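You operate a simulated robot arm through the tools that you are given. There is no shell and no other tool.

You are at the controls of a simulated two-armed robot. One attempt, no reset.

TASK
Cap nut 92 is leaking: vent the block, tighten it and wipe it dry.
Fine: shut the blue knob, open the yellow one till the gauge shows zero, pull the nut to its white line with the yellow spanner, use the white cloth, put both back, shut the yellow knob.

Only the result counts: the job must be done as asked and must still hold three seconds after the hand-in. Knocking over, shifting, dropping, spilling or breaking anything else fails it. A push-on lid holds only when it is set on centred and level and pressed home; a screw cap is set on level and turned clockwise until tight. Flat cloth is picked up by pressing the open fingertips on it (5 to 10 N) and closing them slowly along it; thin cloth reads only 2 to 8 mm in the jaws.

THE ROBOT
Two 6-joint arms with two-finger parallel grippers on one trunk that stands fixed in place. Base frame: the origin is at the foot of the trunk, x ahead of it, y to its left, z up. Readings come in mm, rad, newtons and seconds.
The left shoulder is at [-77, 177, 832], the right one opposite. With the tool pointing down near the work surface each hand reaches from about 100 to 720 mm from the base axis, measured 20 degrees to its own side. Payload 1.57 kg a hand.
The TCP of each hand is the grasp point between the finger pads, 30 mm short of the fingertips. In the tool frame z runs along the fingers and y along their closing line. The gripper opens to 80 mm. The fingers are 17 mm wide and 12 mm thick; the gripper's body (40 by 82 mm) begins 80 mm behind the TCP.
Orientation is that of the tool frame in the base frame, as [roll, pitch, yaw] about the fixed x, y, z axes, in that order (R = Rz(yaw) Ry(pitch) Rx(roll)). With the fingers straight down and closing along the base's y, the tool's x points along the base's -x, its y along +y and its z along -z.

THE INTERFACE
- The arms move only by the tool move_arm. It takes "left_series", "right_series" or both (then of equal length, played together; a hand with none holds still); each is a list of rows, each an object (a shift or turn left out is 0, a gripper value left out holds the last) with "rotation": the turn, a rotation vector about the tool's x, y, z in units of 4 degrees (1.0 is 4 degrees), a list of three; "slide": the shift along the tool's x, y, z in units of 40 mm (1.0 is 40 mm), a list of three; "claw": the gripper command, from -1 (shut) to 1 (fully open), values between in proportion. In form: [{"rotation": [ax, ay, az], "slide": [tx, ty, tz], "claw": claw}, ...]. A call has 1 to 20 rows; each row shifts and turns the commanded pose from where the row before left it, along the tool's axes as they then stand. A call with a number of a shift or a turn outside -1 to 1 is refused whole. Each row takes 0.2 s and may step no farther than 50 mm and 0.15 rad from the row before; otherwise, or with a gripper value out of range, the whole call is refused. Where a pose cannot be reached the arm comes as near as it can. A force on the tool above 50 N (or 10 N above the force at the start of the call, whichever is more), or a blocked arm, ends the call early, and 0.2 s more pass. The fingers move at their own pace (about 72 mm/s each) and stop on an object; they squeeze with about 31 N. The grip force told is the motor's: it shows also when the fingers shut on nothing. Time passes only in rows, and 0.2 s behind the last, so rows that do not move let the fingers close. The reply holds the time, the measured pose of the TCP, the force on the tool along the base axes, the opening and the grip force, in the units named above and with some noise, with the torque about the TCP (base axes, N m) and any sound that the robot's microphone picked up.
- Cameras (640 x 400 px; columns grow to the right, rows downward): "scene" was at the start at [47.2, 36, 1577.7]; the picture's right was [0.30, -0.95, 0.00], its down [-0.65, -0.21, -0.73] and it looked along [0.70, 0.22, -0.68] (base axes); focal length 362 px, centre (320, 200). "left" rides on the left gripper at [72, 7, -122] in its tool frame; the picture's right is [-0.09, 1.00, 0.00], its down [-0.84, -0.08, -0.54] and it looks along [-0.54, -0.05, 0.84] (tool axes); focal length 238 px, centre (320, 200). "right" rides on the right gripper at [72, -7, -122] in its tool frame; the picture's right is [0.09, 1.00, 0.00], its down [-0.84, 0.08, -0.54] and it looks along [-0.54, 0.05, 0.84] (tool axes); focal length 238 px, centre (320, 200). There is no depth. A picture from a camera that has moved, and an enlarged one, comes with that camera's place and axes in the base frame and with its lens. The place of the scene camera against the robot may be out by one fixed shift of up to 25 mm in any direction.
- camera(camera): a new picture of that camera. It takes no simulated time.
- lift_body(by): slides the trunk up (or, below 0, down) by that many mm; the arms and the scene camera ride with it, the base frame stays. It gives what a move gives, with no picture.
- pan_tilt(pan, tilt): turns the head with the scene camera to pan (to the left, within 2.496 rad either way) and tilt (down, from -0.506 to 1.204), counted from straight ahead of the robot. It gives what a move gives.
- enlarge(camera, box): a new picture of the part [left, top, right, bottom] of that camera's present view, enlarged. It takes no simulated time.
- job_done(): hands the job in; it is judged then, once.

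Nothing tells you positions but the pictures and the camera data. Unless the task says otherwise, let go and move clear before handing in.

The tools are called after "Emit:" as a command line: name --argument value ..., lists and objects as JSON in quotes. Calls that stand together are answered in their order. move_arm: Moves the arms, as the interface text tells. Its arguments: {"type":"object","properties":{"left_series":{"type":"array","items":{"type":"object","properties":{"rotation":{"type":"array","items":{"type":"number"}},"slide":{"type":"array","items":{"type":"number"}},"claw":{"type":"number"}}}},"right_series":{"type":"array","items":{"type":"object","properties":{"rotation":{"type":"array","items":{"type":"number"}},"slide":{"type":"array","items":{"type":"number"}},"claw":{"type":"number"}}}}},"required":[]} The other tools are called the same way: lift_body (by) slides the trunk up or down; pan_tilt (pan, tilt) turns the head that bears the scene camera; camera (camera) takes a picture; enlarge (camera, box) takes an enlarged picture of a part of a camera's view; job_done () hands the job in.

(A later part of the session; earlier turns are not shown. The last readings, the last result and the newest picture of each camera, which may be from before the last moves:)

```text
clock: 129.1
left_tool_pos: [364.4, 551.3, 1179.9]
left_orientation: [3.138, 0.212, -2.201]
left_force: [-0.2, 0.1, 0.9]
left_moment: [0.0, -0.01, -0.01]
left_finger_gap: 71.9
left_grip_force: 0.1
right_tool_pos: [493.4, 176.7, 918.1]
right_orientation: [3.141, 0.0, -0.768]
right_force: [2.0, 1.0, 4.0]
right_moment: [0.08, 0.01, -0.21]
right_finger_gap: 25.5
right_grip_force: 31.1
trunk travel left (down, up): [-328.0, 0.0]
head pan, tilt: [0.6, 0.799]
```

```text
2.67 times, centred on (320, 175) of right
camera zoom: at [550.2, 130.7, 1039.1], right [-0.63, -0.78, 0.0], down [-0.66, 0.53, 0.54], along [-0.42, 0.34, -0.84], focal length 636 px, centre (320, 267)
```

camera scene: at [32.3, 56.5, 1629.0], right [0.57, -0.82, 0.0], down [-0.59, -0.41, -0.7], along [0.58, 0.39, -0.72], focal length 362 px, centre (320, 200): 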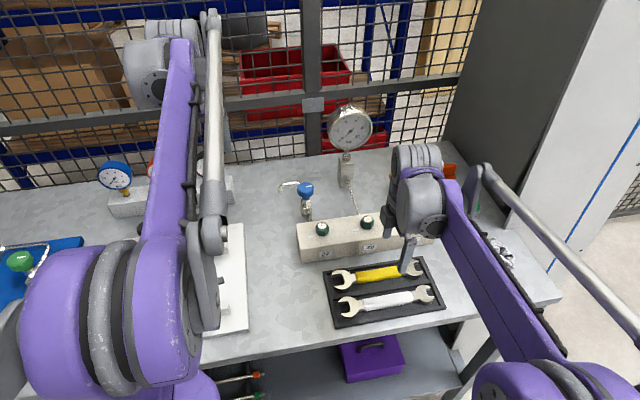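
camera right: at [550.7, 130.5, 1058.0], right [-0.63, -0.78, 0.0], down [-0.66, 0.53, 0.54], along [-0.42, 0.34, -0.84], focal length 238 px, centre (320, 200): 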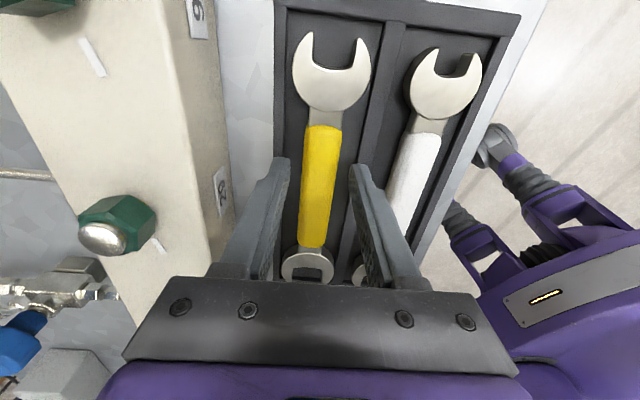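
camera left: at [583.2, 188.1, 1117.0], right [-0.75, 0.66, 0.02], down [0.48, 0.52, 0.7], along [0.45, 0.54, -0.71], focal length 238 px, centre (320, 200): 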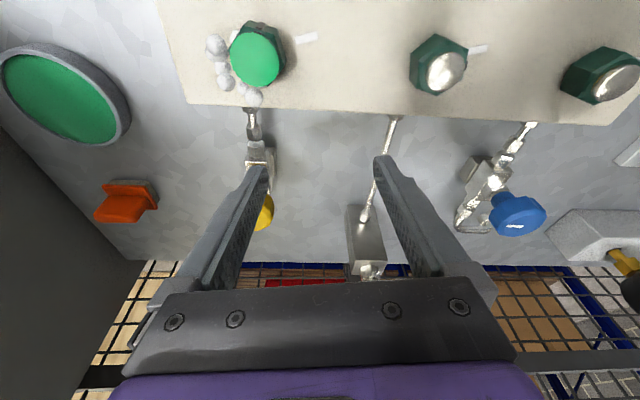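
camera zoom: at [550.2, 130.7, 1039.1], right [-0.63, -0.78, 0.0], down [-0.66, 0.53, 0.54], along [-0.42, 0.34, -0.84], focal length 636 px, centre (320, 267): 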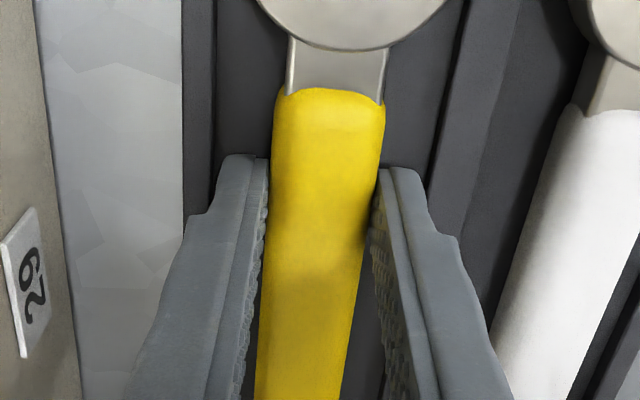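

The spanner is held firmly. I lift it straight out of the tray.

Emit:
move_arm --right_series '[{"slide": [0, 0, -0.2]}, {"slide": [0, 0, -0.4]}, {"slide": [0, 0, -0.6]}, {"slide": [0, 0, -0.8]}, {"slide": [0, 0, -0.6]}, {}]'

Emit:
camera --camera "right"

Emit:
camera --camera "scene"

```text
clock: 130.5
left_tool_pos: [364.0, 552.2, 1178.6]
left_orientation: [3.136, 0.211, -2.203]
left_force: [0.8, -0.1, 0.6]
left_moment: [-0.02, -0.02, 0.02]
left_finger_gap: 72.2
left_grip_force: 0.0
right_tool_pos: [496.9, 177.3, 1022.7]
right_orientation: [-3.14, -0.001, -0.765]
right_force: [-0.5, 0.2, 0.5]
right_moment: [0.02, 0.0, -0.02]
right_finger_gap: 0.1
right_grip_force: 21.2
trunk travel left (down, up): [-328.0, 0.0]
head pan, tilt: [0.6, 0.799]
```

```text
taken
camera right: at [552.1, 131.3, 1143.3], right [-0.63, -0.78, 0.0], down [-0.66, 0.53, 0.54], along [-0.42, 0.34, -0.84], focal length 238 px, centre (320, 200)
```

right: 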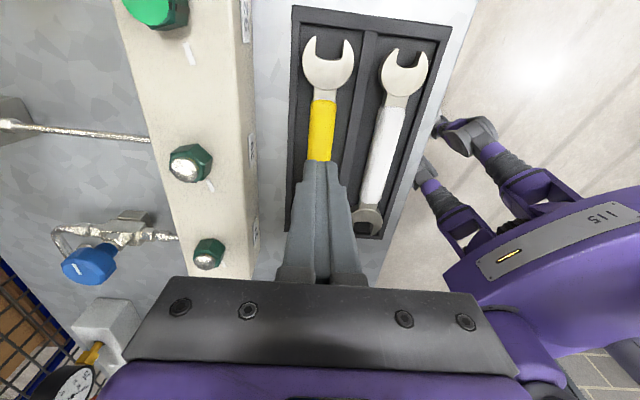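

```text
taken
camera scene: at [32.4, 56.6, 1629.0], right [0.57, -0.82, 0.0], down [-0.59, -0.41, -0.7], along [0.57, 0.39, -0.72], focal length 362 px, centre (320, 200)
```

scene: 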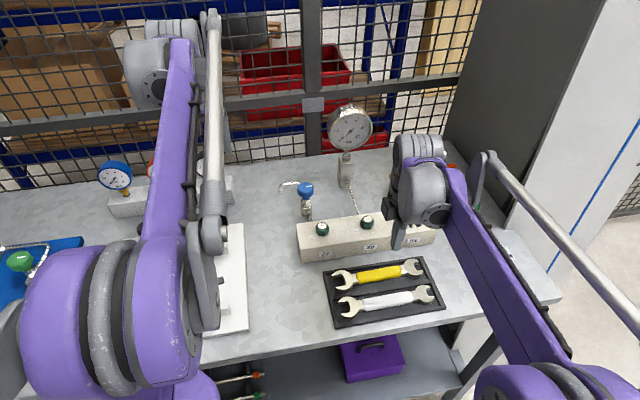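

The fingers only held the rounded top and slipped off; the spanner stayed in its tray. I'll go back down deeper, feeling for the tray floor.

Emit:
move_arm --right_series '[{"claw": -0.24}, {"claw": -0.24}, {"slide": [0, 0, 0.8]}, {"slide": [0, 0, 0.8]}, {"slide": [0, 0, 0.7]}, {}]'

Emit:
enlarge --camera "right" --box '[240, 100, 400, 250]'

```text
clock: 131.9
left_tool_pos: [365.5, 551.9, 1178.3]
left_orientation: [3.14, 0.213, -2.2]
left_force: [0.0, 0.9, -0.1]
left_moment: [-0.04, -0.05, 0.03]
left_finger_gap: 72.0
left_grip_force: 0.1
right_tool_pos: [497.1, 177.9, 930.9]
right_orientation: [3.14, 0.0, -0.769]
right_force: [-0.2, -0.2, 0.2]
right_moment: [0.05, -0.02, -0.03]
right_finger_gap: 30.2
right_grip_force: 0.1
trunk travel left (down, up): [-328.0, 0.0]
head pan, tilt: [0.6, 0.799]
```

```text
2.67 times, centred on (320, 175) of right
camera zoom: at [552.1, 131.9, 1052.4], right [-0.63, -0.78, 0.0], down [-0.66, 0.53, 0.54], along [-0.42, 0.34, -0.84], focal length 636 px, centre (320, 267)
```

zoom: 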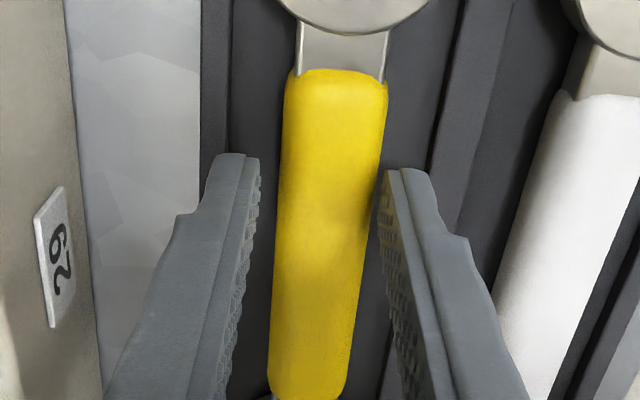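

Emit:
move_arm --right_series '[{"slide": [0, 0.055, 0]}, {"slide": [0, 0, 0.15]}, {"slide": [0, 0, 0.15]}, {}]'

Emit:
enlarge --camera "right" --box '[240, 100, 400, 250]'

```text
clock: 132.9
left_tool_pos: [364.5, 552.3, 1179.8]
left_orientation: [3.14, 0.211, -2.202]
left_force: [0.3, -0.1, 0.6]
left_moment: [0.01, -0.01, 0.01]
left_finger_gap: 71.9
left_grip_force: 0.1
right_tool_pos: [493.0, 174.6, 920.7]
right_orientation: [-3.14, -0.001, -0.768]
right_force: [3.7, 3.4, 27.4]
right_moment: [-0.38, 0.38, -0.02]
right_finger_gap: 30.0
right_grip_force: 0.1
trunk travel left (down, up): [-328.0, 0.0]
head pan, tilt: [0.6, 0.799]
```

```text
2.67 times, centred on (320, 175) of right
camera zoom: at [549.3, 128.8, 1041.8], right [-0.63, -0.78, 0.0], down [-0.66, 0.53, 0.54], along [-0.42, 0.34, -0.84], focal length 636 px, centre (320, 267)
```

zoom: 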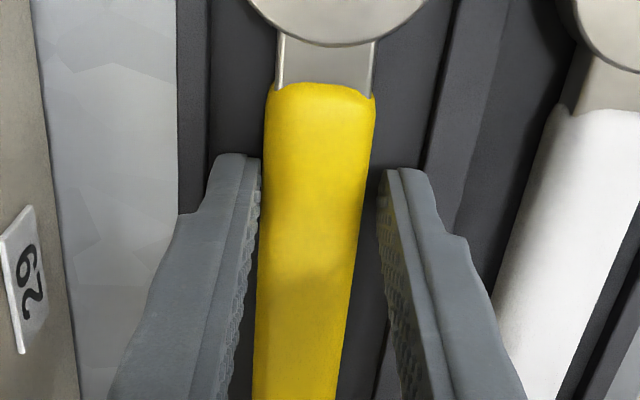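

Emit:
move_arm --right_series '[{"slide": [0, 0, -0.12]}, {"slide": [0, -0.045, 0]}, {"claw": -0.27}, {"slide": [0, 0, 0.12]}, {}]'

Emit:
enlarge --camera "right" --box '[240, 100, 400, 250]'

```text
clock: 134.1
left_tool_pos: [364.2, 552.2, 1179.1]
left_orientation: [3.137, 0.211, -2.201]
left_force: [0.1, -0.8, -0.2]
left_moment: [-0.03, -0.01, 0.01]
left_finger_gap: 72.2
left_grip_force: 0.1
right_tool_pos: [494.6, 175.9, 918.4]
right_orientation: [-3.141, 0.001, -0.768]
right_force: [-0.1, -0.4, -0.5]
right_moment: [-0.01, 0.0, -0.02]
right_finger_gap: 29.1
right_grip_force: 0.1
trunk travel left (down, up): [-328.0, 0.0]
head pan, tilt: [0.6, 0.799]
```

```text
2.67 times, centred on (320, 175) of right
camera zoom: at [551.0, 130.2, 1039.9], right [-0.63, -0.78, 0.0], down [-0.66, 0.53, 0.54], along [-0.42, 0.34, -0.84], focal length 636 px, centre (320, 267)
```

zoom: 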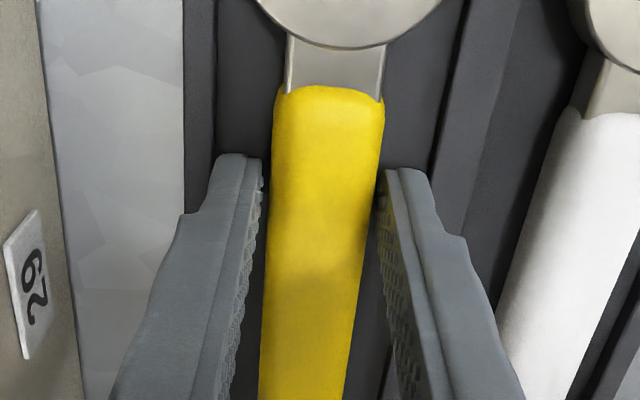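

Emit:
move_arm --right_series '[{"slide": [0, 0, 0.07]}, {"slide": [0, 0, 0.07]}, {}]'

Emit:
move_arm --right_series '[{"slide": [0, 0, 0.06]}, {}]'

```text
clock: 134.9
left_tool_pos: [363.8, 551.3, 1181.3]
left_orientation: [3.139, 0.212, -2.2]
left_force: [0.9, 0.4, -0.4]
left_moment: [0.04, 0.0, 0.03]
left_finger_gap: 72.2
left_grip_force: 0.1
right_tool_pos: [494.5, 175.4, 916.0]
right_orientation: [-3.139, -0.002, -0.767]
right_force: [2.2, 0.5, 32.2]
right_moment: [-0.36, 0.44, -0.05]
right_finger_gap: 27.7
right_grip_force: 0.2
trunk travel left (down, up): [-328.0, 0.0]
head pan, tilt: [0.6, 0.799]
```

```text
clock: 135.3
left_tool_pos: [363.8, 552.0, 1179.1]
left_orientation: [3.139, 0.212, -2.201]
left_force: [-0.7, -0.5, -0.6]
left_moment: [0.03, -0.03, 0.01]
left_finger_gap: 72.2
left_grip_force: 0.1
right_tool_pos: [493.9, 176.3, 914.5]
right_orientation: [3.141, -0.002, -0.768]
right_force: [2.3, -0.8, 33.7]
right_moment: [-0.31, 0.4, -0.02]
right_finger_gap: 28.1
right_grip_force: 0.0
trunk travel left (down, up): [-328.0, 0.0]
head pan, tilt: [0.6, 0.799]
stopped in row 1 (right hand): the force on the tool passed its limit at 54 N (the readings are from after the stop); the commanded pose is now the measured one
```

Emit:
move_arm --right_series '[{"slide": [0, 0, -0.15]}, {"slide": [0, -0.03, 0], "claw": -0.29}, {"slide": [0, 0, 0.08]}, {}]'

Emit:
enlarge --camera "right" --box '[240, 100, 400, 250]'

```text
clock: 136.3
left_tool_pos: [364.5, 552.1, 1179.0]
left_orientation: [3.139, 0.21, -2.2]
left_force: [-0.5, -0.7, -1.0]
left_moment: [0.01, 0.0, 0.01]
left_finger_gap: 72.0
left_grip_force: 0.1
right_tool_pos: [496.0, 176.2, 916.3]
right_orientation: [-3.141, 0.001, -0.767]
right_force: [-0.4, -0.3, -0.3]
right_moment: [-0.03, 0.01, 0.02]
right_finger_gap: 28.3
right_grip_force: 0.1
trunk travel left (down, up): [-328.0, 0.0]
head pan, tilt: [0.6, 0.799]
```

```text
2.67 times, centred on (320, 175) of right
camera zoom: at [551.9, 130.6, 1036.6], right [-0.63, -0.78, 0.0], down [-0.66, 0.53, 0.54], along [-0.42, 0.34, -0.84], focal length 636 px, centre (320, 267)
```

zoom: 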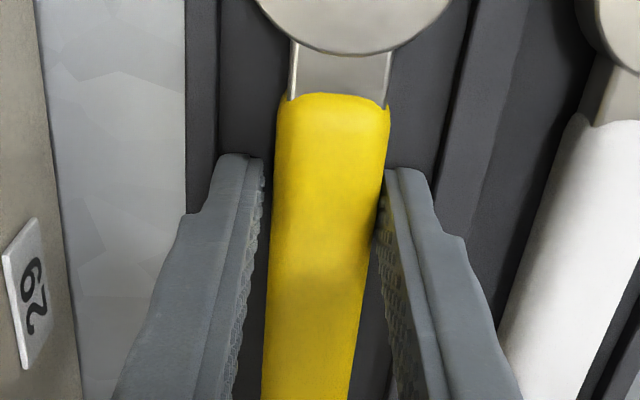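

Emit:
move_arm --right_series '[{"slide": [0, 0, 0.05]}, {}]'

Emit:
move_arm --right_series '[{"slide": [0, 0, 0.04]}, {}]'

```text
clock: 136.9
left_tool_pos: [363.3, 551.5, 1179.7]
left_orientation: [3.14, 0.211, -2.202]
left_force: [0.2, 0.0, 0.0]
left_moment: [0.03, 0.02, -0.01]
left_finger_gap: 71.8
left_grip_force: 0.1
right_tool_pos: [495.0, 175.9, 914.2]
right_orientation: [-3.14, -0.002, -0.769]
right_force: [1.7, -0.8, 18.8]
right_moment: [-0.23, 0.26, 0.06]
right_finger_gap: 27.9
right_grip_force: 0.0
trunk travel left (down, up): [-328.0, 0.0]
head pan, tilt: [0.6, 0.799]
```

```text
clock: 137.7
left_tool_pos: [363.5, 551.2, 1179.4]
left_orientation: [3.14, 0.209, -2.202]
left_force: [-0.6, -0.6, 0.5]
left_moment: [-0.02, 0.03, 0.03]
left_finger_gap: 72.2
left_grip_force: 0.0
right_tool_pos: [494.6, 175.7, 913.9]
right_orientation: [-3.141, -0.003, -0.769]
right_force: [4.4, -1.7, 32.5]
right_moment: [-0.33, 0.36, 0.12]
right_finger_gap: 26.7
right_grip_force: 0.0
trunk travel left (down, up): [-328.0, 0.0]
head pan, tilt: [0.6, 0.799]
stopped in row 2 (right hand): the force on the tool passed its limit at 51 N (the readings are from after the stop); the commanded pose is now the measured one
```

Emit:
move_arm --right_series '[{"slide": [0, 0, -0.02]}, {"claw": -1}, {}, {}]'

Emit:
enlarge --camera "right" --box '[240, 100, 400, 250]'

```text
clock: 138.7
left_tool_pos: [364.9, 551.2, 1179.2]
left_orientation: [3.139, 0.213, -2.202]
left_force: [-0.9, 0.3, 0.1]
left_moment: [-0.01, 0.03, 0.02]
left_finger_gap: 72.0
left_grip_force: 0.1
right_tool_pos: [494.9, 175.4, 913.7]
right_orientation: [-3.141, -0.003, -0.768]
right_force: [3.0, -4.9, 31.3]
right_moment: [-0.47, 0.43, 0.03]
right_finger_gap: 25.6
right_grip_force: 30.6
trunk travel left (down, up): [-328.0, 0.0]
head pan, tilt: [0.6, 0.799]
```

```text
2.67 times, centred on (320, 175) of right
camera zoom: at [550.5, 129.6, 1036.3], right [-0.63, -0.78, 0.0], down [-0.66, 0.53, 0.54], along [-0.42, 0.34, -0.84], focal length 636 px, centre (320, 267)
```

zoom: 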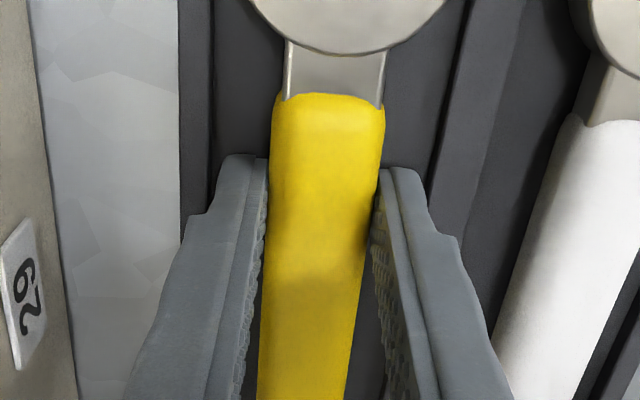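

The sleeve sides are straight (25.6 mm), so I'll lift slowly this time and watch the opening.

Emit:
move_arm --right_series '[{"slide": [0, 0, -0.05]}, {"slide": [0, 0, -0.05]}, {"slide": [0, 0, -0.05]}, {"slide": [0, 0, -0.05]}]'

Emit:
enlarge --camera "right" --box '[240, 40, 400, 250]'

```text
clock: 139.7
left_tool_pos: [365.0, 552.5, 1178.9]
left_orientation: [3.141, 0.207, -2.201]
left_force: [0.6, -0.7, -0.5]
left_moment: [0.05, -0.02, -0.01]
left_finger_gap: 71.8
left_grip_force: 0.1
right_tool_pos: [495.7, 176.2, 921.8]
right_orientation: [3.14, -0.001, -0.768]
right_force: [-0.9, -0.1, -2.3]
right_moment: [-0.03, -0.04, -0.01]
right_finger_gap: 25.7
right_grip_force: 31.4
trunk travel left (down, up): [-328.0, 0.0]
head pan, tilt: [0.6, 0.799]
```

```text
1.90 times, centred on (320, 145) of right
camera zoom: at [552.7, 130.9, 1042.7], right [-0.63, -0.78, 0.0], down [-0.66, 0.53, 0.54], along [-0.42, 0.34, -0.84], focal length 454 px, centre (320, 305)
```

zoom: 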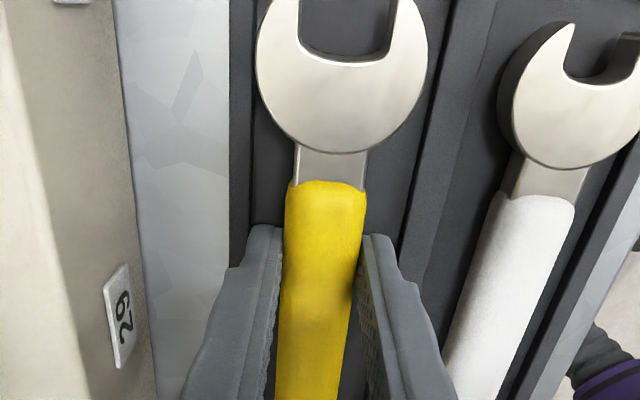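

Emit:
move_arm --right_series '[{"slide": [0, 0, -0.08]}, {"slide": [0, 0, -0.1]}, {"slide": [0, 0, -0.12]}, {"slide": [0, 0, -0.15]}, {"slide": [0, 0, -0.15]}, {"slide": [0, 0, -0.15]}, {}]'

Emit:
camera --camera "right"

Emit:
enlarge --camera "scene" --box '[300, 180, 480, 330]'

```text
clock: 141.3
left_tool_pos: [364.8, 552.9, 1178.8]
left_orientation: [3.137, 0.212, -2.2]
left_force: [0.8, -0.3, -0.9]
left_moment: [-0.01, -0.02, 0.01]
left_finger_gap: 71.9
left_grip_force: 0.0
right_tool_pos: [496.9, 177.8, 952.7]
right_orientation: [-3.141, -0.003, -0.768]
right_force: [-0.3, -0.5, -2.3]
right_moment: [-0.05, -0.07, 0.0]
right_finger_gap: 25.4
right_grip_force: 31.3
trunk travel left (down, up): [-328.0, 0.0]
head pan, tilt: [0.6, 0.799]
```

```text
taken
camera right: at [552.4, 131.0, 1072.6], right [-0.63, -0.78, 0.0], down [-0.66, 0.53, 0.54], along [-0.42, 0.34, -0.84], focal length 238 px, centre (320, 200)
```

right: 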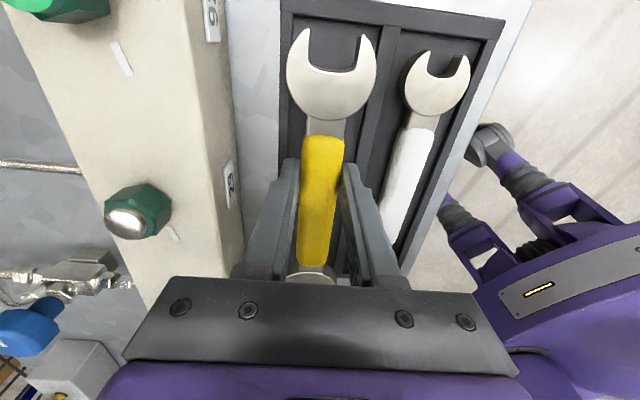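

```text
2.67 times, centred on (390, 255) of scene
camera zoom: at [32.5, 56.6, 1629.0], right [0.57, -0.82, 0.0], down [-0.59, -0.41, -0.7], along [0.57, 0.39, -0.72], focal length 964 px, centre (133, 53)
```

zoom: 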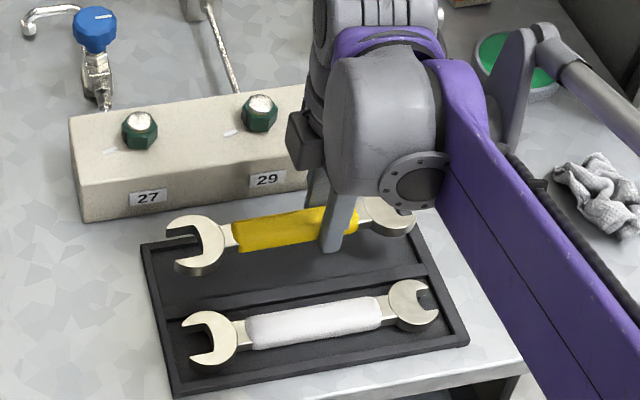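

The yellow spanner is up and steady in the right hand. I raise it clear and turn it so the big jaw will point at nut 92 from the front.

Emit:
move_arm --right_series '[{"slide": [0, 0, -0.2]}, {"slide": [0, 0, -0.35]}, {"slide": [0, 0, -0.4]}, {"slide": [0, 0, -0.4]}, {"slide": [0, 0, -0.3]}, {"rotation": [0, 0, 0.5]}, {"rotation": [0, 0, 1]}, {"rotation": [0, 0, 1]}, {"rotation": [0, 0, 1]}, {"rotation": [0, 0, 1]}, {"rotation": [0, 0, 1]}, {"rotation": [0, 0, 1]}, {"rotation": [0, 0, 1]}, {"rotation": [0, 0, 1]}, {"rotation": [0, 0, 1]}, {"rotation": [0, 0, 1]}]'

Emit:
move_arm --right_series '[{"rotation": [0, 0, 1]}, {"rotation": [0, 0, 1]}, {"rotation": [0, 0, 1]}, {"rotation": [0, 0, 1]}, {"rotation": [0, 0, 1]}, {"rotation": [0, 0, 1]}, {"rotation": [0, 0, 1]}, {"rotation": [0, 0, 0.5]}, {}]'

Emit:
camera --camera "right"

Emit:
camera --camera "scene"

```text
clock: 144.7
left_tool_pos: [365.6, 552.9, 1179.7]
left_orientation: [3.137, 0.211, -2.201]
left_force: [-0.2, 0.0, -0.1]
left_moment: [0.0, -0.02, 0.01]
left_finger_gap: 72.0
left_grip_force: 0.0
right_tool_pos: [496.0, 176.8, 1017.1]
right_orientation: [-3.139, -0.002, -1.504]
right_force: [0.2, 0.1, -2.9]
right_moment: [-0.07, 0.05, 0.01]
right_finger_gap: 25.4
right_grip_force: 31.1
trunk travel left (down, up): [-328.0, 0.0]
head pan, tilt: [0.6, 0.799]
```

```text
clock: 146.7
left_tool_pos: [365.6, 551.7, 1178.2]
left_orientation: [3.14, 0.21, -2.202]
left_force: [0.6, -0.2, 1.0]
left_moment: [0.0, 0.02, 0.02]
left_finger_gap: 71.9
left_grip_force: 0.1
right_tool_pos: [496.4, 177.0, 1017.5]
right_orientation: [-3.14, -0.002, -2.027]
right_force: [0.6, -0.8, -2.9]
right_moment: [-0.05, 0.06, 0.05]
right_finger_gap: 25.3
right_grip_force: 31.2
trunk travel left (down, up): [-328.0, 0.0]
head pan, tilt: [0.6, 0.799]
```

```text
taken
camera right: at [470.2, 108.8, 1138.6], right [-0.93, 0.36, 0.0], down [0.3, 0.79, 0.54], along [0.19, 0.51, -0.84], focal length 238 px, centre (320, 200)
```

right: 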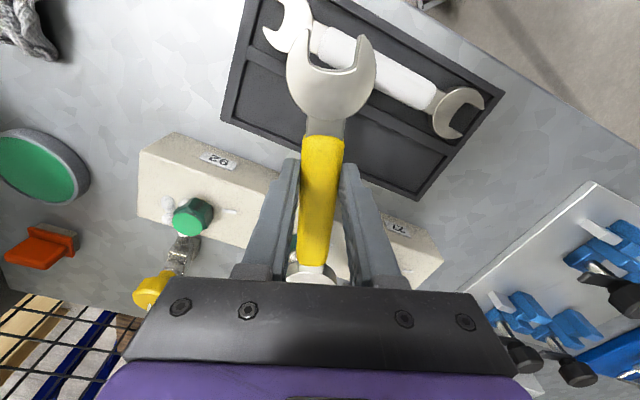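

```text
taken
camera scene: at [32.5, 56.6, 1629.0], right [0.57, -0.82, 0.0], down [-0.59, -0.41, -0.7], along [0.57, 0.39, -0.72], focal length 362 px, centre (320, 200)
```

scene: 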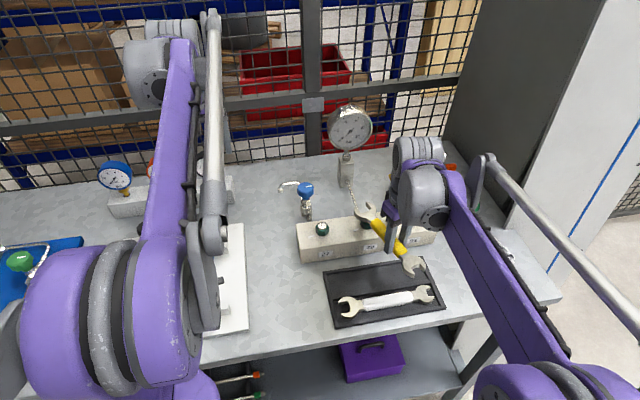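

Emit:
move_arm --right_series '[{"slide": [0.2, -0.25, 0]}, {"slide": [0.4, -0.5, 0]}, {"slide": [0.45, -0.57, 0]}, {"slide": [0.45, -0.57, 0]}, {"slide": [0.45, -0.57, 0]}, {"slide": [0.25, -0.32, 0]}, {"slide": [0.11, -0.14, 0]}, {"slide": [0, 0, 0.4]}, {"slide": [0, 0, 0.4]}, {}]'

Emit:
camera --camera "scene"

Emit:
enlarge --camera "scene" --box '[370, 180, 470, 260]'

Emit:
camera --camera "right"

```text
clock: 148.9
left_tool_pos: [365.0, 553.2, 1179.1]
left_orientation: [3.137, 0.212, -2.203]
left_force: [0.4, 0.1, 0.8]
left_moment: [0.0, -0.02, 0.01]
left_finger_gap: 72.1
left_grip_force: 0.1
right_tool_pos: [560.2, 42.5, 985.2]
right_orientation: [-3.139, 0.0, -2.023]
right_force: [0.0, 0.2, -1.9]
right_moment: [-0.07, 0.01, 0.0]
right_finger_gap: 25.2
right_grip_force: 30.7
trunk travel left (down, up): [-328.0, 0.0]
head pan, tilt: [0.6, 0.799]
```

```text
taken
camera scene: at [32.4, 56.5, 1629.0], right [0.57, -0.82, 0.0], down [-0.59, -0.41, -0.7], along [0.57, 0.39, -0.72], focal length 362 px, centre (320, 200)
```

scene: 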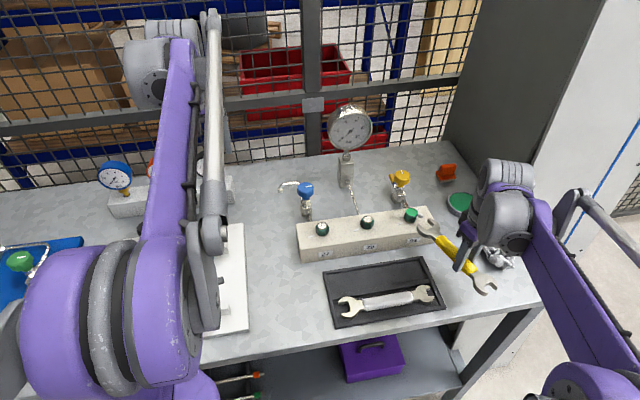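

```text
5.00 times, centred on (420, 220) of scene
camera zoom: at [32.4, 56.5, 1629.0], right [0.57, -0.82, 0.0], down [-0.59, -0.41, -0.7], along [0.57, 0.39, -0.72], focal length 1808 px, centre (-180, 100)
```

zoom: 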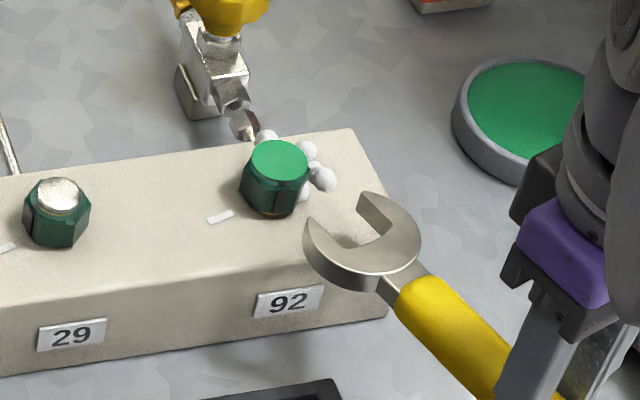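

```text
taken
camera right: at [534.6, -25.8, 1106.7], right [-0.94, 0.35, 0.0], down [0.3, 0.79, 0.54], along [0.19, 0.51, -0.84], focal length 238 px, centre (320, 200)
```

right: 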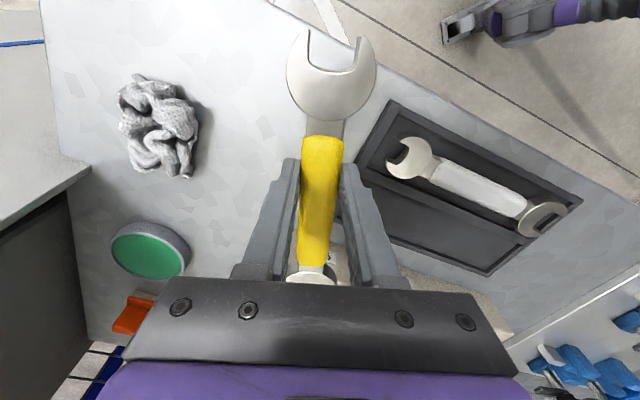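

Emit:
enlarge --camera "scene" --box '[410, 195, 470, 245]'

```text
8.00 times, centred on (440, 220) of scene
camera zoom: at [32.4, 56.5, 1629.0], right [0.57, -0.82, 0.0], down [-0.59, -0.41, -0.7], along [0.57, 0.39, -0.72], focal length 2893 px, centre (-640, 40)
```

zoom: 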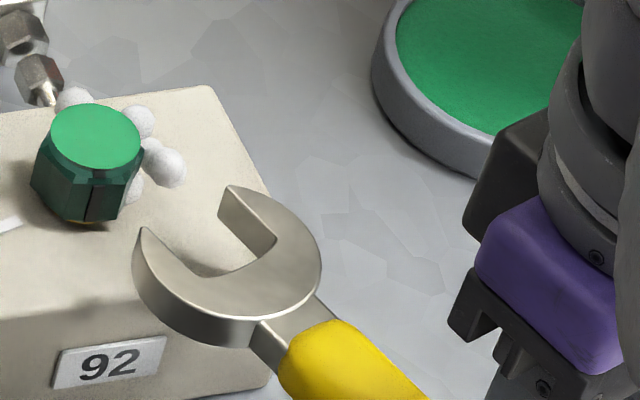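

The jaw lines up with nut 92 along azimuth 64°, about 45 mm short of full engagement and nearly on axis. I lower to jaw height and advance part way, then re-check.

Emit:
move_arm --right_series '[{"slide": [0, 0, 0.14]}, {"slide": [0, 0, 0.14]}, {"slide": [-0.15, 0, 0]}, {"slide": [-0.15, 0, 0]}, {}]'

Emit:
enlarge --camera "scene" --box '[400, 195, 460, 245]'

```text
clock: 150.1
left_tool_pos: [365.5, 552.8, 1179.9]
left_orientation: [3.137, 0.212, -2.201]
left_force: [0.9, 0.0, 0.5]
left_moment: [-0.02, 0.01, 0.0]
left_finger_gap: 72.2
left_grip_force: 0.1
right_tool_pos: [564.7, 53.3, 974.2]
right_orientation: [-3.14, 0.001, -2.025]
right_force: [0.5, 0.1, -2.0]
right_moment: [-0.08, -0.03, -0.01]
right_finger_gap: 25.7
right_grip_force: 31.2
trunk travel left (down, up): [-328.0, 0.0]
head pan, tilt: [0.6, 0.799]
```

```text
8.00 times, centred on (430, 220) of scene
camera zoom: at [32.5, 56.4, 1629.0], right [0.57, -0.82, 0.0], down [-0.59, -0.41, -0.7], along [0.57, 0.39, -0.72], focal length 2893 px, centre (-560, 40)
```

zoom: 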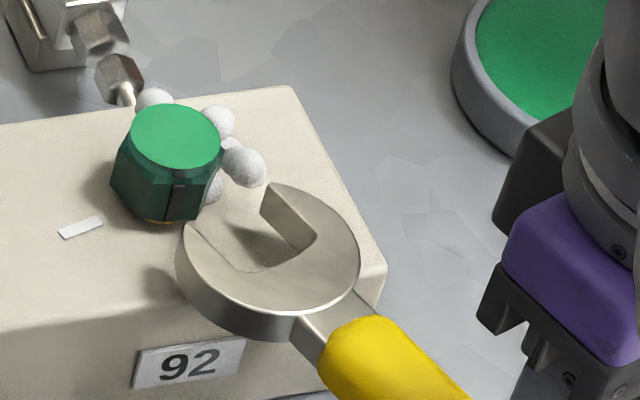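

Emit:
move_arm --right_series '[{"slide": [-0.12, -0.02, 0]}, {"slide": [-0.12, 0, 0]}, {"slide": [-0.12, 0, 0]}, {}]'

Emit:
enlarge --camera "scene" --box '[400, 195, 460, 245]'

```text
clock: 151.1
left_tool_pos: [364.9, 552.8, 1179.8]
left_orientation: [3.138, 0.21, -2.2]
left_force: [0.3, 0.2, -0.2]
left_moment: [-0.02, 0.01, -0.02]
left_finger_gap: 72.2
left_grip_force: 0.0
right_tool_pos: [571.6, 65.9, 973.8]
right_orientation: [-3.141, -0.001, -2.023]
right_force: [-0.1, 0.3, -2.4]
right_moment: [-0.07, 0.0, 0.0]
right_finger_gap: 25.4
right_grip_force: 30.8
trunk travel left (down, up): [-328.0, 0.0]
head pan, tilt: [0.6, 0.799]
```

```text
8.00 times, centred on (430, 220) of scene
camera zoom: at [32.5, 56.4, 1629.0], right [0.57, -0.82, 0.0], down [-0.59, -0.41, -0.7], along [0.57, 0.39, -0.72], focal length 2893 px, centre (-560, 40)
```

zoom: 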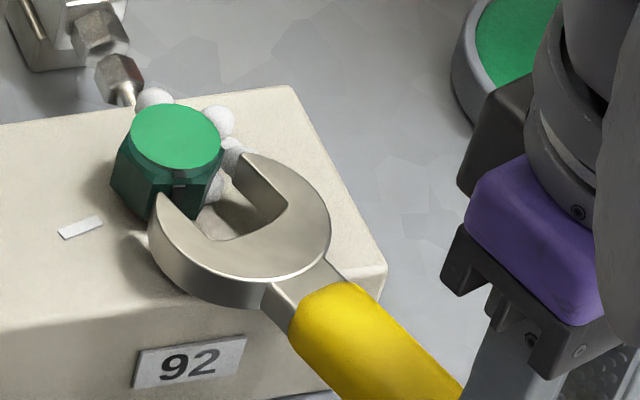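

Emit:
move_arm --right_series '[{"slide": [-0.1, 0, 0]}, {"slide": [-0.1, 0, 0]}, {}]'

Emit:
enlarge --camera "scene" --box '[400, 195, 460, 245]'

```text
clock: 151.9
left_tool_pos: [363.1, 549.5, 1180.7]
left_orientation: [3.138, 0.213, -2.2]
left_force: [0.2, -0.1, -0.4]
left_moment: [0.01, 0.01, 0.0]
left_finger_gap: 72.2
left_grip_force: 0.1
right_tool_pos: [574.8, 67.7, 975.4]
right_orientation: [-3.138, -0.002, -2.029]
right_force: [-12.2, -28.1, -5.9]
right_moment: [-1.16, 0.39, 0.32]
right_finger_gap: 25.6
right_grip_force: 30.9
trunk travel left (down, up): [-328.0, 0.0]
head pan, tilt: [0.6, 0.799]
```

```text
8.00 times, centred on (430, 220) of scene
camera zoom: at [31.0, 52.2, 1629.0], right [0.57, -0.82, 0.0], down [-0.59, -0.4, -0.7], along [0.58, 0.4, -0.72], focal length 2893 px, centre (-560, 40)
```

zoom: 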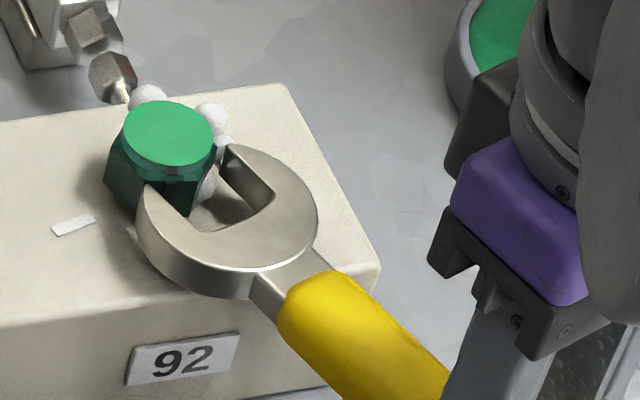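

The left prong met a nut corner, so the jaw sits about 2 mm too far right. I back off, shift it over and advance again.

Emit:
move_arm --right_series '[{"slide": [0.14, 0, 0]}, {"slide": [0, 0.055, 0]}, {"slide": [-0.08, 0, 0]}, {}]'

Emit:
enlarge --camera "scene" --box '[400, 195, 460, 245]'

```text
clock: 152.9
left_tool_pos: [364.8, 552.7, 1179.9]
left_orientation: [3.137, 0.212, -2.2]
left_force: [0.3, -0.5, 0.3]
left_moment: [0.02, 0.0, -0.02]
left_finger_gap: 72.1
left_grip_force: 0.0
right_tool_pos: [573.5, 72.4, 973.8]
right_orientation: [-3.138, -0.001, -2.025]
right_force: [-0.1, 0.0, -2.4]
right_moment: [-0.02, 0.02, 0.02]
right_finger_gap: 25.5
right_grip_force: 30.8
trunk travel left (down, up): [-328.0, 0.0]
head pan, tilt: [0.6, 0.799]
```

```text
8.00 times, centred on (430, 220) of scene
camera zoom: at [32.7, 56.5, 1629.0], right [0.57, -0.82, 0.0], down [-0.59, -0.41, -0.7], along [0.57, 0.39, -0.72], focal length 2893 px, centre (-560, 40)
```

zoom: 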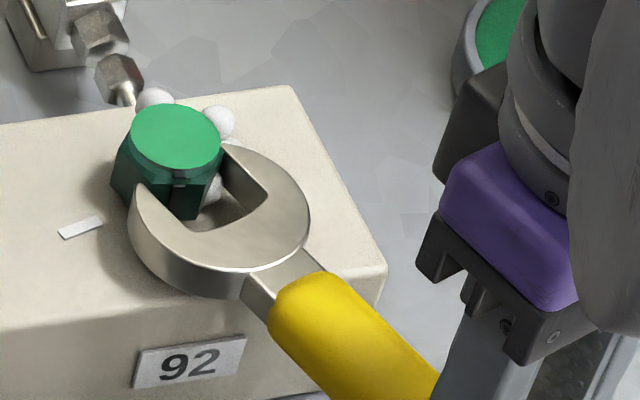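

Emit:
move_arm --right_series '[{"slide": [-0.08, 0, 0]}, {"slide": [-0.08, 0, 0]}, {}]'

Emit:
enlarge --camera "scene" --box '[400, 195, 460, 245]'

```text
clock: 153.7
left_tool_pos: [365.1, 551.7, 1178.5]
left_orientation: [3.137, 0.21, -2.201]
left_force: [0.1, -0.6, -0.3]
left_moment: [0.01, 0.02, -0.01]
left_finger_gap: 72.2
left_grip_force: 0.0
right_tool_pos: [574.6, 78.1, 975.8]
right_orientation: [-3.14, 0.0, -2.023]
right_force: [-0.1, -0.6, -1.7]
right_moment: [-0.07, 0.04, -0.01]
right_finger_gap: 25.5
right_grip_force: 30.7
trunk travel left (down, up): [-328.0, 0.0]
head pan, tilt: [0.6, 0.799]
```

```text
8.00 times, centred on (430, 220) of scene
camera zoom: at [32.6, 56.5, 1629.0], right [0.57, -0.82, 0.0], down [-0.59, -0.41, -0.7], along [0.57, 0.39, -0.72], focal length 2893 px, centre (-560, 40)
```

zoom: 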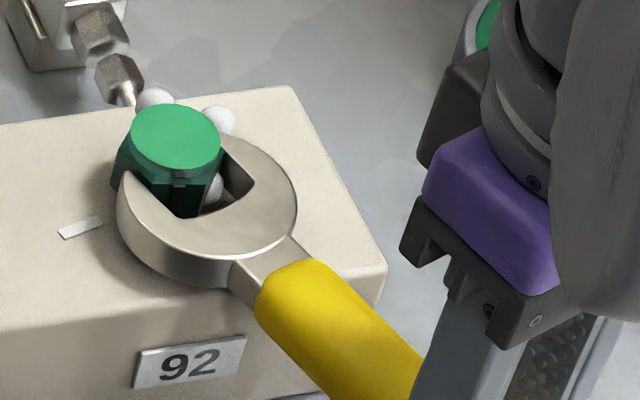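

Emit:
move_arm --right_series '[{"slide": [-0.07, 0, 0]}, {"slide": [-0.07, 0, 0]}, {}]'

Emit:
enlarge --camera "scene" --box '[400, 195, 460, 245]'

```text
clock: 154.5
left_tool_pos: [364.7, 552.8, 1180.1]
left_orientation: [3.139, 0.211, -2.2]
left_force: [0.2, 0.3, 0.5]
left_moment: [-0.02, -0.03, -0.01]
left_finger_gap: 71.9
left_grip_force: 0.1
right_tool_pos: [578.1, 82.3, 974.8]
right_orientation: [-3.14, -0.001, -2.024]
right_force: [-0.3, -0.4, -2.3]
right_moment: [-0.06, 0.02, -0.02]
right_finger_gap: 25.4
right_grip_force: 31.6
trunk travel left (down, up): [-328.0, 0.0]
head pan, tilt: [0.6, 0.799]
```

```text
8.00 times, centred on (430, 220) of scene
camera zoom: at [32.5, 56.5, 1629.0], right [0.57, -0.82, 0.0], down [-0.59, -0.41, -0.7], along [0.57, 0.39, -0.72], focal length 2893 px, centre (-560, 40)
```

zoom: 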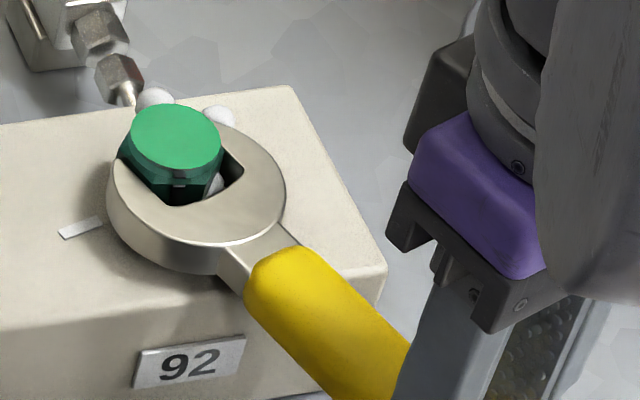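

The jaw is fully on the nut with no side force. I now swing the spanner clockwise about the nut in 3° steps.

Emit:
move_arm --right_series '[{"slide": [-0.0043, 0.164, 0], "rotation": [0, 0, 0.75]}, {"slide": [-0.0043, 0.164, 0], "rotation": [0, 0, 0.75]}, {"slide": [-0.0043, 0.164, 0], "rotation": [0, 0, 0.75]}, {"slide": [-0.0043, 0.164, 0], "rotation": [0, 0, 0.75]}]'

Emit:
enlarge --camera "scene" --box '[400, 195, 460, 245]'

```text
clock: 155.5
left_tool_pos: [365.6, 552.2, 1179.0]
left_orientation: [3.138, 0.212, -2.202]
left_force: [-0.3, -0.7, -0.6]
left_moment: [0.01, -0.02, 0.0]
left_finger_gap: 72.1
left_grip_force: 0.0
right_tool_pos: [556.2, 96.4, 974.5]
right_orientation: [-3.138, -0.001, -2.237]
right_force: [4.5, -2.8, -1.4]
right_moment: [-0.08, 0.01, -0.08]
right_finger_gap: 25.7
right_grip_force: 30.9
trunk travel left (down, up): [-328.0, 0.0]
head pan, tilt: [0.6, 0.799]
```

```text
8.00 times, centred on (430, 220) of scene
camera zoom: at [33.2, 56.2, 1629.0], right [0.57, -0.82, 0.0], down [-0.59, -0.41, -0.7], along [0.57, 0.39, -0.72], focal length 2893 px, centre (-560, 40)
```

zoom: 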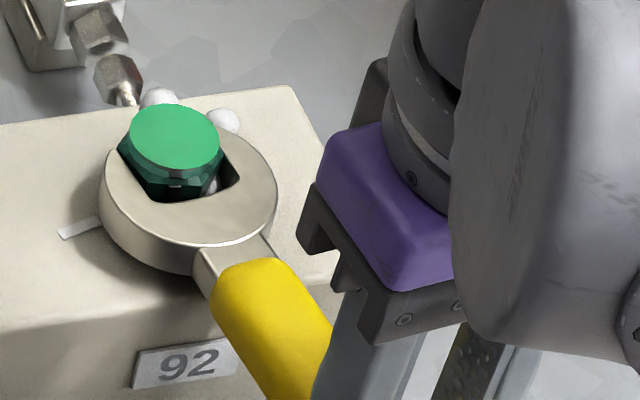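

Emit:
move_arm --right_series '[{"slide": [-0.0043, 0.164, 0], "rotation": [0, 0, 0.75]}, {"slide": [-0.0043, 0.164, 0], "rotation": [0, 0, 0.75]}, {"slide": [-0.0043, 0.164, 0], "rotation": [0, 0, 0.75]}, {"slide": [-0.0043, 0.164, 0], "rotation": [0, 0, 0.75]}]'

Emit:
enlarge --camera "scene" --box '[400, 195, 460, 245]'

```text
clock: 156.5
left_tool_pos: [365.5, 551.5, 1179.0]
left_orientation: [3.137, 0.208, -2.202]
left_force: [0.1, 0.0, -1.2]
left_moment: [-0.02, -0.01, 0.01]
left_finger_gap: 72.1
left_grip_force: 0.0
right_tool_pos: [537.2, 113.3, 974.0]
right_orientation: [-3.14, -0.001, -2.444]
right_force: [4.9, -5.1, -3.8]
right_moment: [-0.24, 0.03, -0.09]
right_finger_gap: 25.7
right_grip_force: 30.7
trunk travel left (down, up): [-328.0, 0.0]
head pan, tilt: [0.6, 0.799]
```

```text
8.00 times, centred on (430, 220) of scene
camera zoom: at [33.4, 55.9, 1628.9], right [0.57, -0.82, 0.0], down [-0.59, -0.41, -0.7], along [0.57, 0.39, -0.72], focal length 2893 px, centre (-560, 40)
```

zoom: 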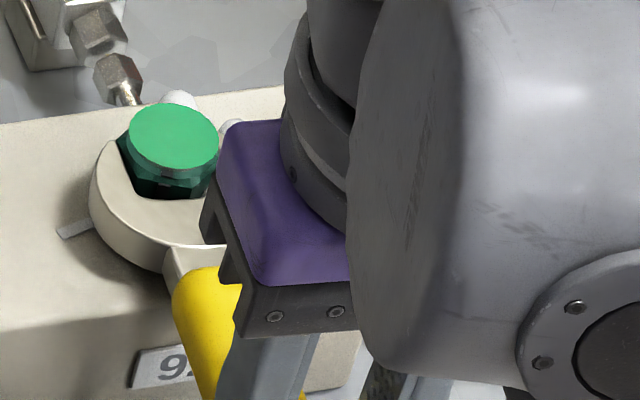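

Emit:
enlarge --camera "scene" --box '[408, 200, 432, 224]'

```text
16.00 times, centred on (420, 212) of scene
camera zoom: at [33.4, 55.9, 1628.9], right [0.57, -0.82, 0.0], down [-0.59, -0.41, -0.7], along [0.57, 0.39, -0.72], focal length 5786 px, centre (-1280, 8)
```

zoom: 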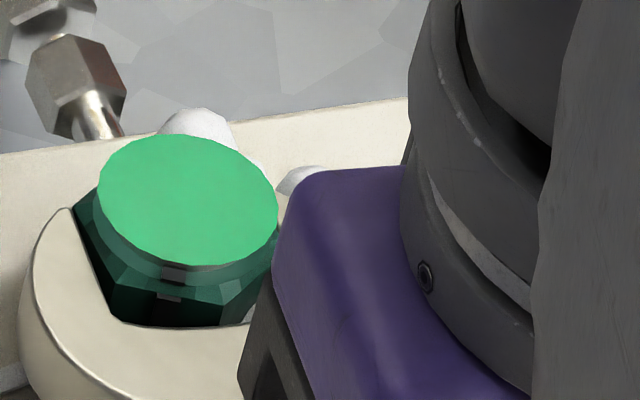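

Emit:
move_arm --right_series '[{"slide": [-0.0043, 0.164, 0], "rotation": [0, 0, 0.75]}, {"slide": [-0.0043, 0.164, 0], "rotation": [0, 0, 0.75]}, {"slide": [-0.0043, 0.164, 0], "rotation": [0, 0, 0.75]}, {"slide": [-0.0043, 0.164, 0], "rotation": [0, 0, 0.75]}]'

Emit:
camera --camera "scene"

```text
clock: 157.5
left_tool_pos: [365.7, 551.2, 1179.4]
left_orientation: [3.138, 0.211, -2.201]
left_force: [-0.2, -0.7, -0.6]
left_moment: [-0.01, -0.02, -0.02]
left_finger_gap: 71.9
left_grip_force: 0.1
right_tool_pos: [522.5, 135.3, 975.8]
right_orientation: [3.141, 0.001, -2.654]
right_force: [-1.6, -8.5, -9.9]
right_moment: [-0.63, 0.85, -0.02]
right_finger_gap: 25.5
right_grip_force: 31.0
trunk travel left (down, up): [-328.0, 0.0]
head pan, tilt: [0.6, 0.799]
```

```text
taken
camera scene: at [33.3, 55.3, 1629.0], right [0.57, -0.82, 0.0], down [-0.59, -0.4, -0.7], along [0.57, 0.39, -0.72], focal length 362 px, centre (320, 200)
```

scene: 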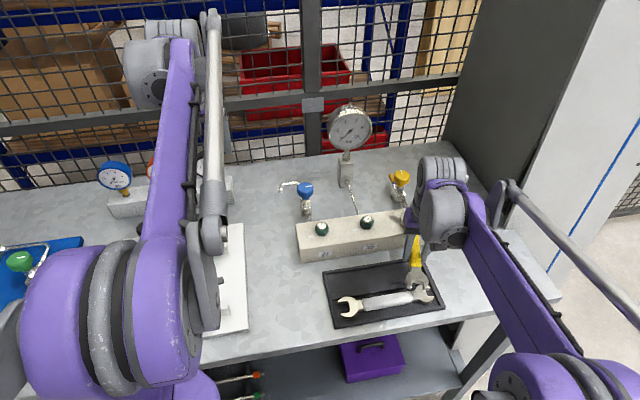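

Emit:
move_arm --right_series '[{"slide": [-0.0043, 0.164, 0.01], "rotation": [0, 0, 0.75]}, {"slide": [-0.0043, 0.164, 0.01], "rotation": [0, 0, 0.75]}, {"slide": [-0.0043, 0.164, 0], "rotation": [0, 0, 0.75]}, {"slide": [-0.0043, 0.164, 0], "rotation": [0, 0, 0.75]}]'

Emit:
enlarge --camera "scene" --box '[380, 170, 460, 260]'

```text
clock: 158.5
left_tool_pos: [363.9, 551.2, 1180.2]
left_orientation: [3.139, 0.212, -2.2]
left_force: [-0.9, 0.4, 0.5]
left_moment: [0.03, -0.02, -0.03]
left_finger_gap: 72.0
left_grip_force: 0.0
right_tool_pos: [512.3, 160.9, 975.0]
right_orientation: [3.141, 0.004, -2.864]
right_force: [2.0, -11.8, 5.8]
right_moment: [-0.03, -0.85, -0.39]
right_finger_gap: 25.4
right_grip_force: 30.8
trunk travel left (down, up): [-328.0, 0.0]
head pan, tilt: [0.6, 0.799]
```

```text
4.44 times, centred on (420, 215) of scene
camera zoom: at [31.8, 54.6, 1629.2], right [0.57, -0.82, 0.0], down [-0.59, -0.4, -0.7], along [0.58, 0.4, -0.72], focal length 1607 px, centre (-124, 133)
```

zoom: 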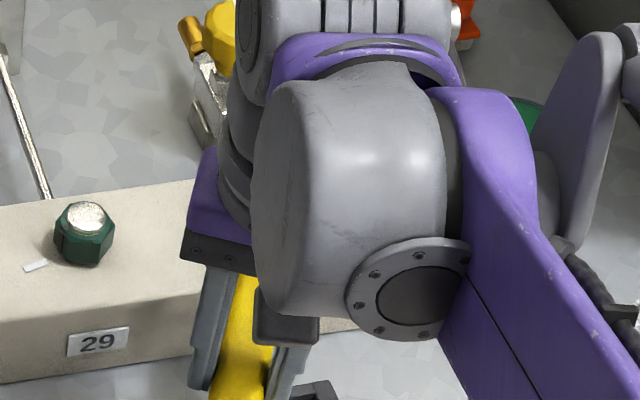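

Emit:
move_arm --right_series '[{"slide": [-0.0043, 0.164, 0], "rotation": [0, 0, 0.75]}, {"slide": [-0.0043, 0.164, 0], "rotation": [0, 0, 0.75]}, {"slide": [-0.0043, 0.164, 0], "rotation": [0, 0, 0.75]}]'

```text
clock: 159.3
left_tool_pos: [365.2, 551.3, 1178.6]
left_orientation: [3.138, 0.211, -2.201]
left_force: [-0.1, 0.3, 0.2]
left_moment: [-0.02, 0.0, 0.02]
left_finger_gap: 71.9
left_grip_force: 0.0
right_tool_pos: [509.0, 180.0, 972.9]
right_orientation: [3.141, 0.003, -3.02]
right_force: [9.8, -6.4, 5.4]
right_moment: [-0.04, -1.12, -0.1]
right_finger_gap: 25.7
right_grip_force: 31.1
trunk travel left (down, up): [-328.0, 0.0]
head pan, tilt: [0.6, 0.799]
```

The spanner has swung 57°. Before finishing I bring the left camera round to see the nut's mark against the white line.

Emit:
move_arm --left_series '[{"rotation": [0.208, 0, 0.978]}, {"rotation": [0.208, 0, 0.978]}, {"rotation": [0.208, 0, 0.978]}, {"rotation": [0.208, 0, 0.978]}, {"rotation": [0.208, 0, 0.978]}, {"rotation": [0.208, 0, 0.978]}, {"rotation": [0.208, 0, 0.978]}, {"rotation": [0.208, 0, 0.978]}, {"rotation": [0.208, 0, 0.978]}, {"rotation": [0.208, 0, 0.978]}, {"rotation": [0.208, 0, 0.978]}, {"rotation": [0.208, 0, 0.978]}, {"rotation": [0.208, 0, 0.978]}, {"rotation": [0.208, 0, 0.978]}, {"rotation": [0.208, 0, 0.978]}, {"rotation": [0.208, 0, 0.978]}, {"rotation": [0.208, 0, 0.978]}, {"rotation": [0.208, 0, 0.978]}, {"rotation": [0.208, 0, 0.978]}, {"rotation": [0.208, 0, 0.978]}]'

Emit:
move_arm --left_series '[{"rotation": [0.208, 0, 0.978]}, {"rotation": [0.208, 0, 0.978]}, {"rotation": [0.208, 0, 0.978]}, {"rotation": [0.208, 0, 0.978]}, {}]'

```text
clock: 163.5
left_tool_pos: [365.5, 551.4, 1178.5]
left_orientation: [-3.142, 0.206, 2.687]
left_force: [0.5, 0.3, 0.7]
left_moment: [0.01, -0.02, 0.01]
left_finger_gap: 71.8
left_grip_force: 0.0
right_tool_pos: [508.9, 180.1, 973.1]
right_orientation: [3.141, 0.0, -3.018]
right_force: [1.9, -2.2, -5.2]
right_moment: [-0.09, 0.39, -0.18]
right_finger_gap: 25.6
right_grip_force: 31.1
trunk travel left (down, up): [-328.0, 0.0]
head pan, tilt: [0.6, 0.799]
```

```text
clock: 164.7
left_tool_pos: [364.8, 552.4, 1179.9]
left_orientation: [3.14, 0.206, 2.406]
left_force: [-0.5, -0.6, 0.2]
left_moment: [-0.01, 0.04, 0.02]
left_finger_gap: 72.0
left_grip_force: 0.0
right_tool_pos: [507.6, 180.4, 972.7]
right_orientation: [-3.142, 0.003, -3.02]
right_force: [2.3, -2.1, -4.2]
right_moment: [-0.01, 0.25, -0.17]
right_finger_gap: 25.5
right_grip_force: 30.6
trunk travel left (down, up): [-328.0, 0.0]
head pan, tilt: [0.6, 0.799]
```

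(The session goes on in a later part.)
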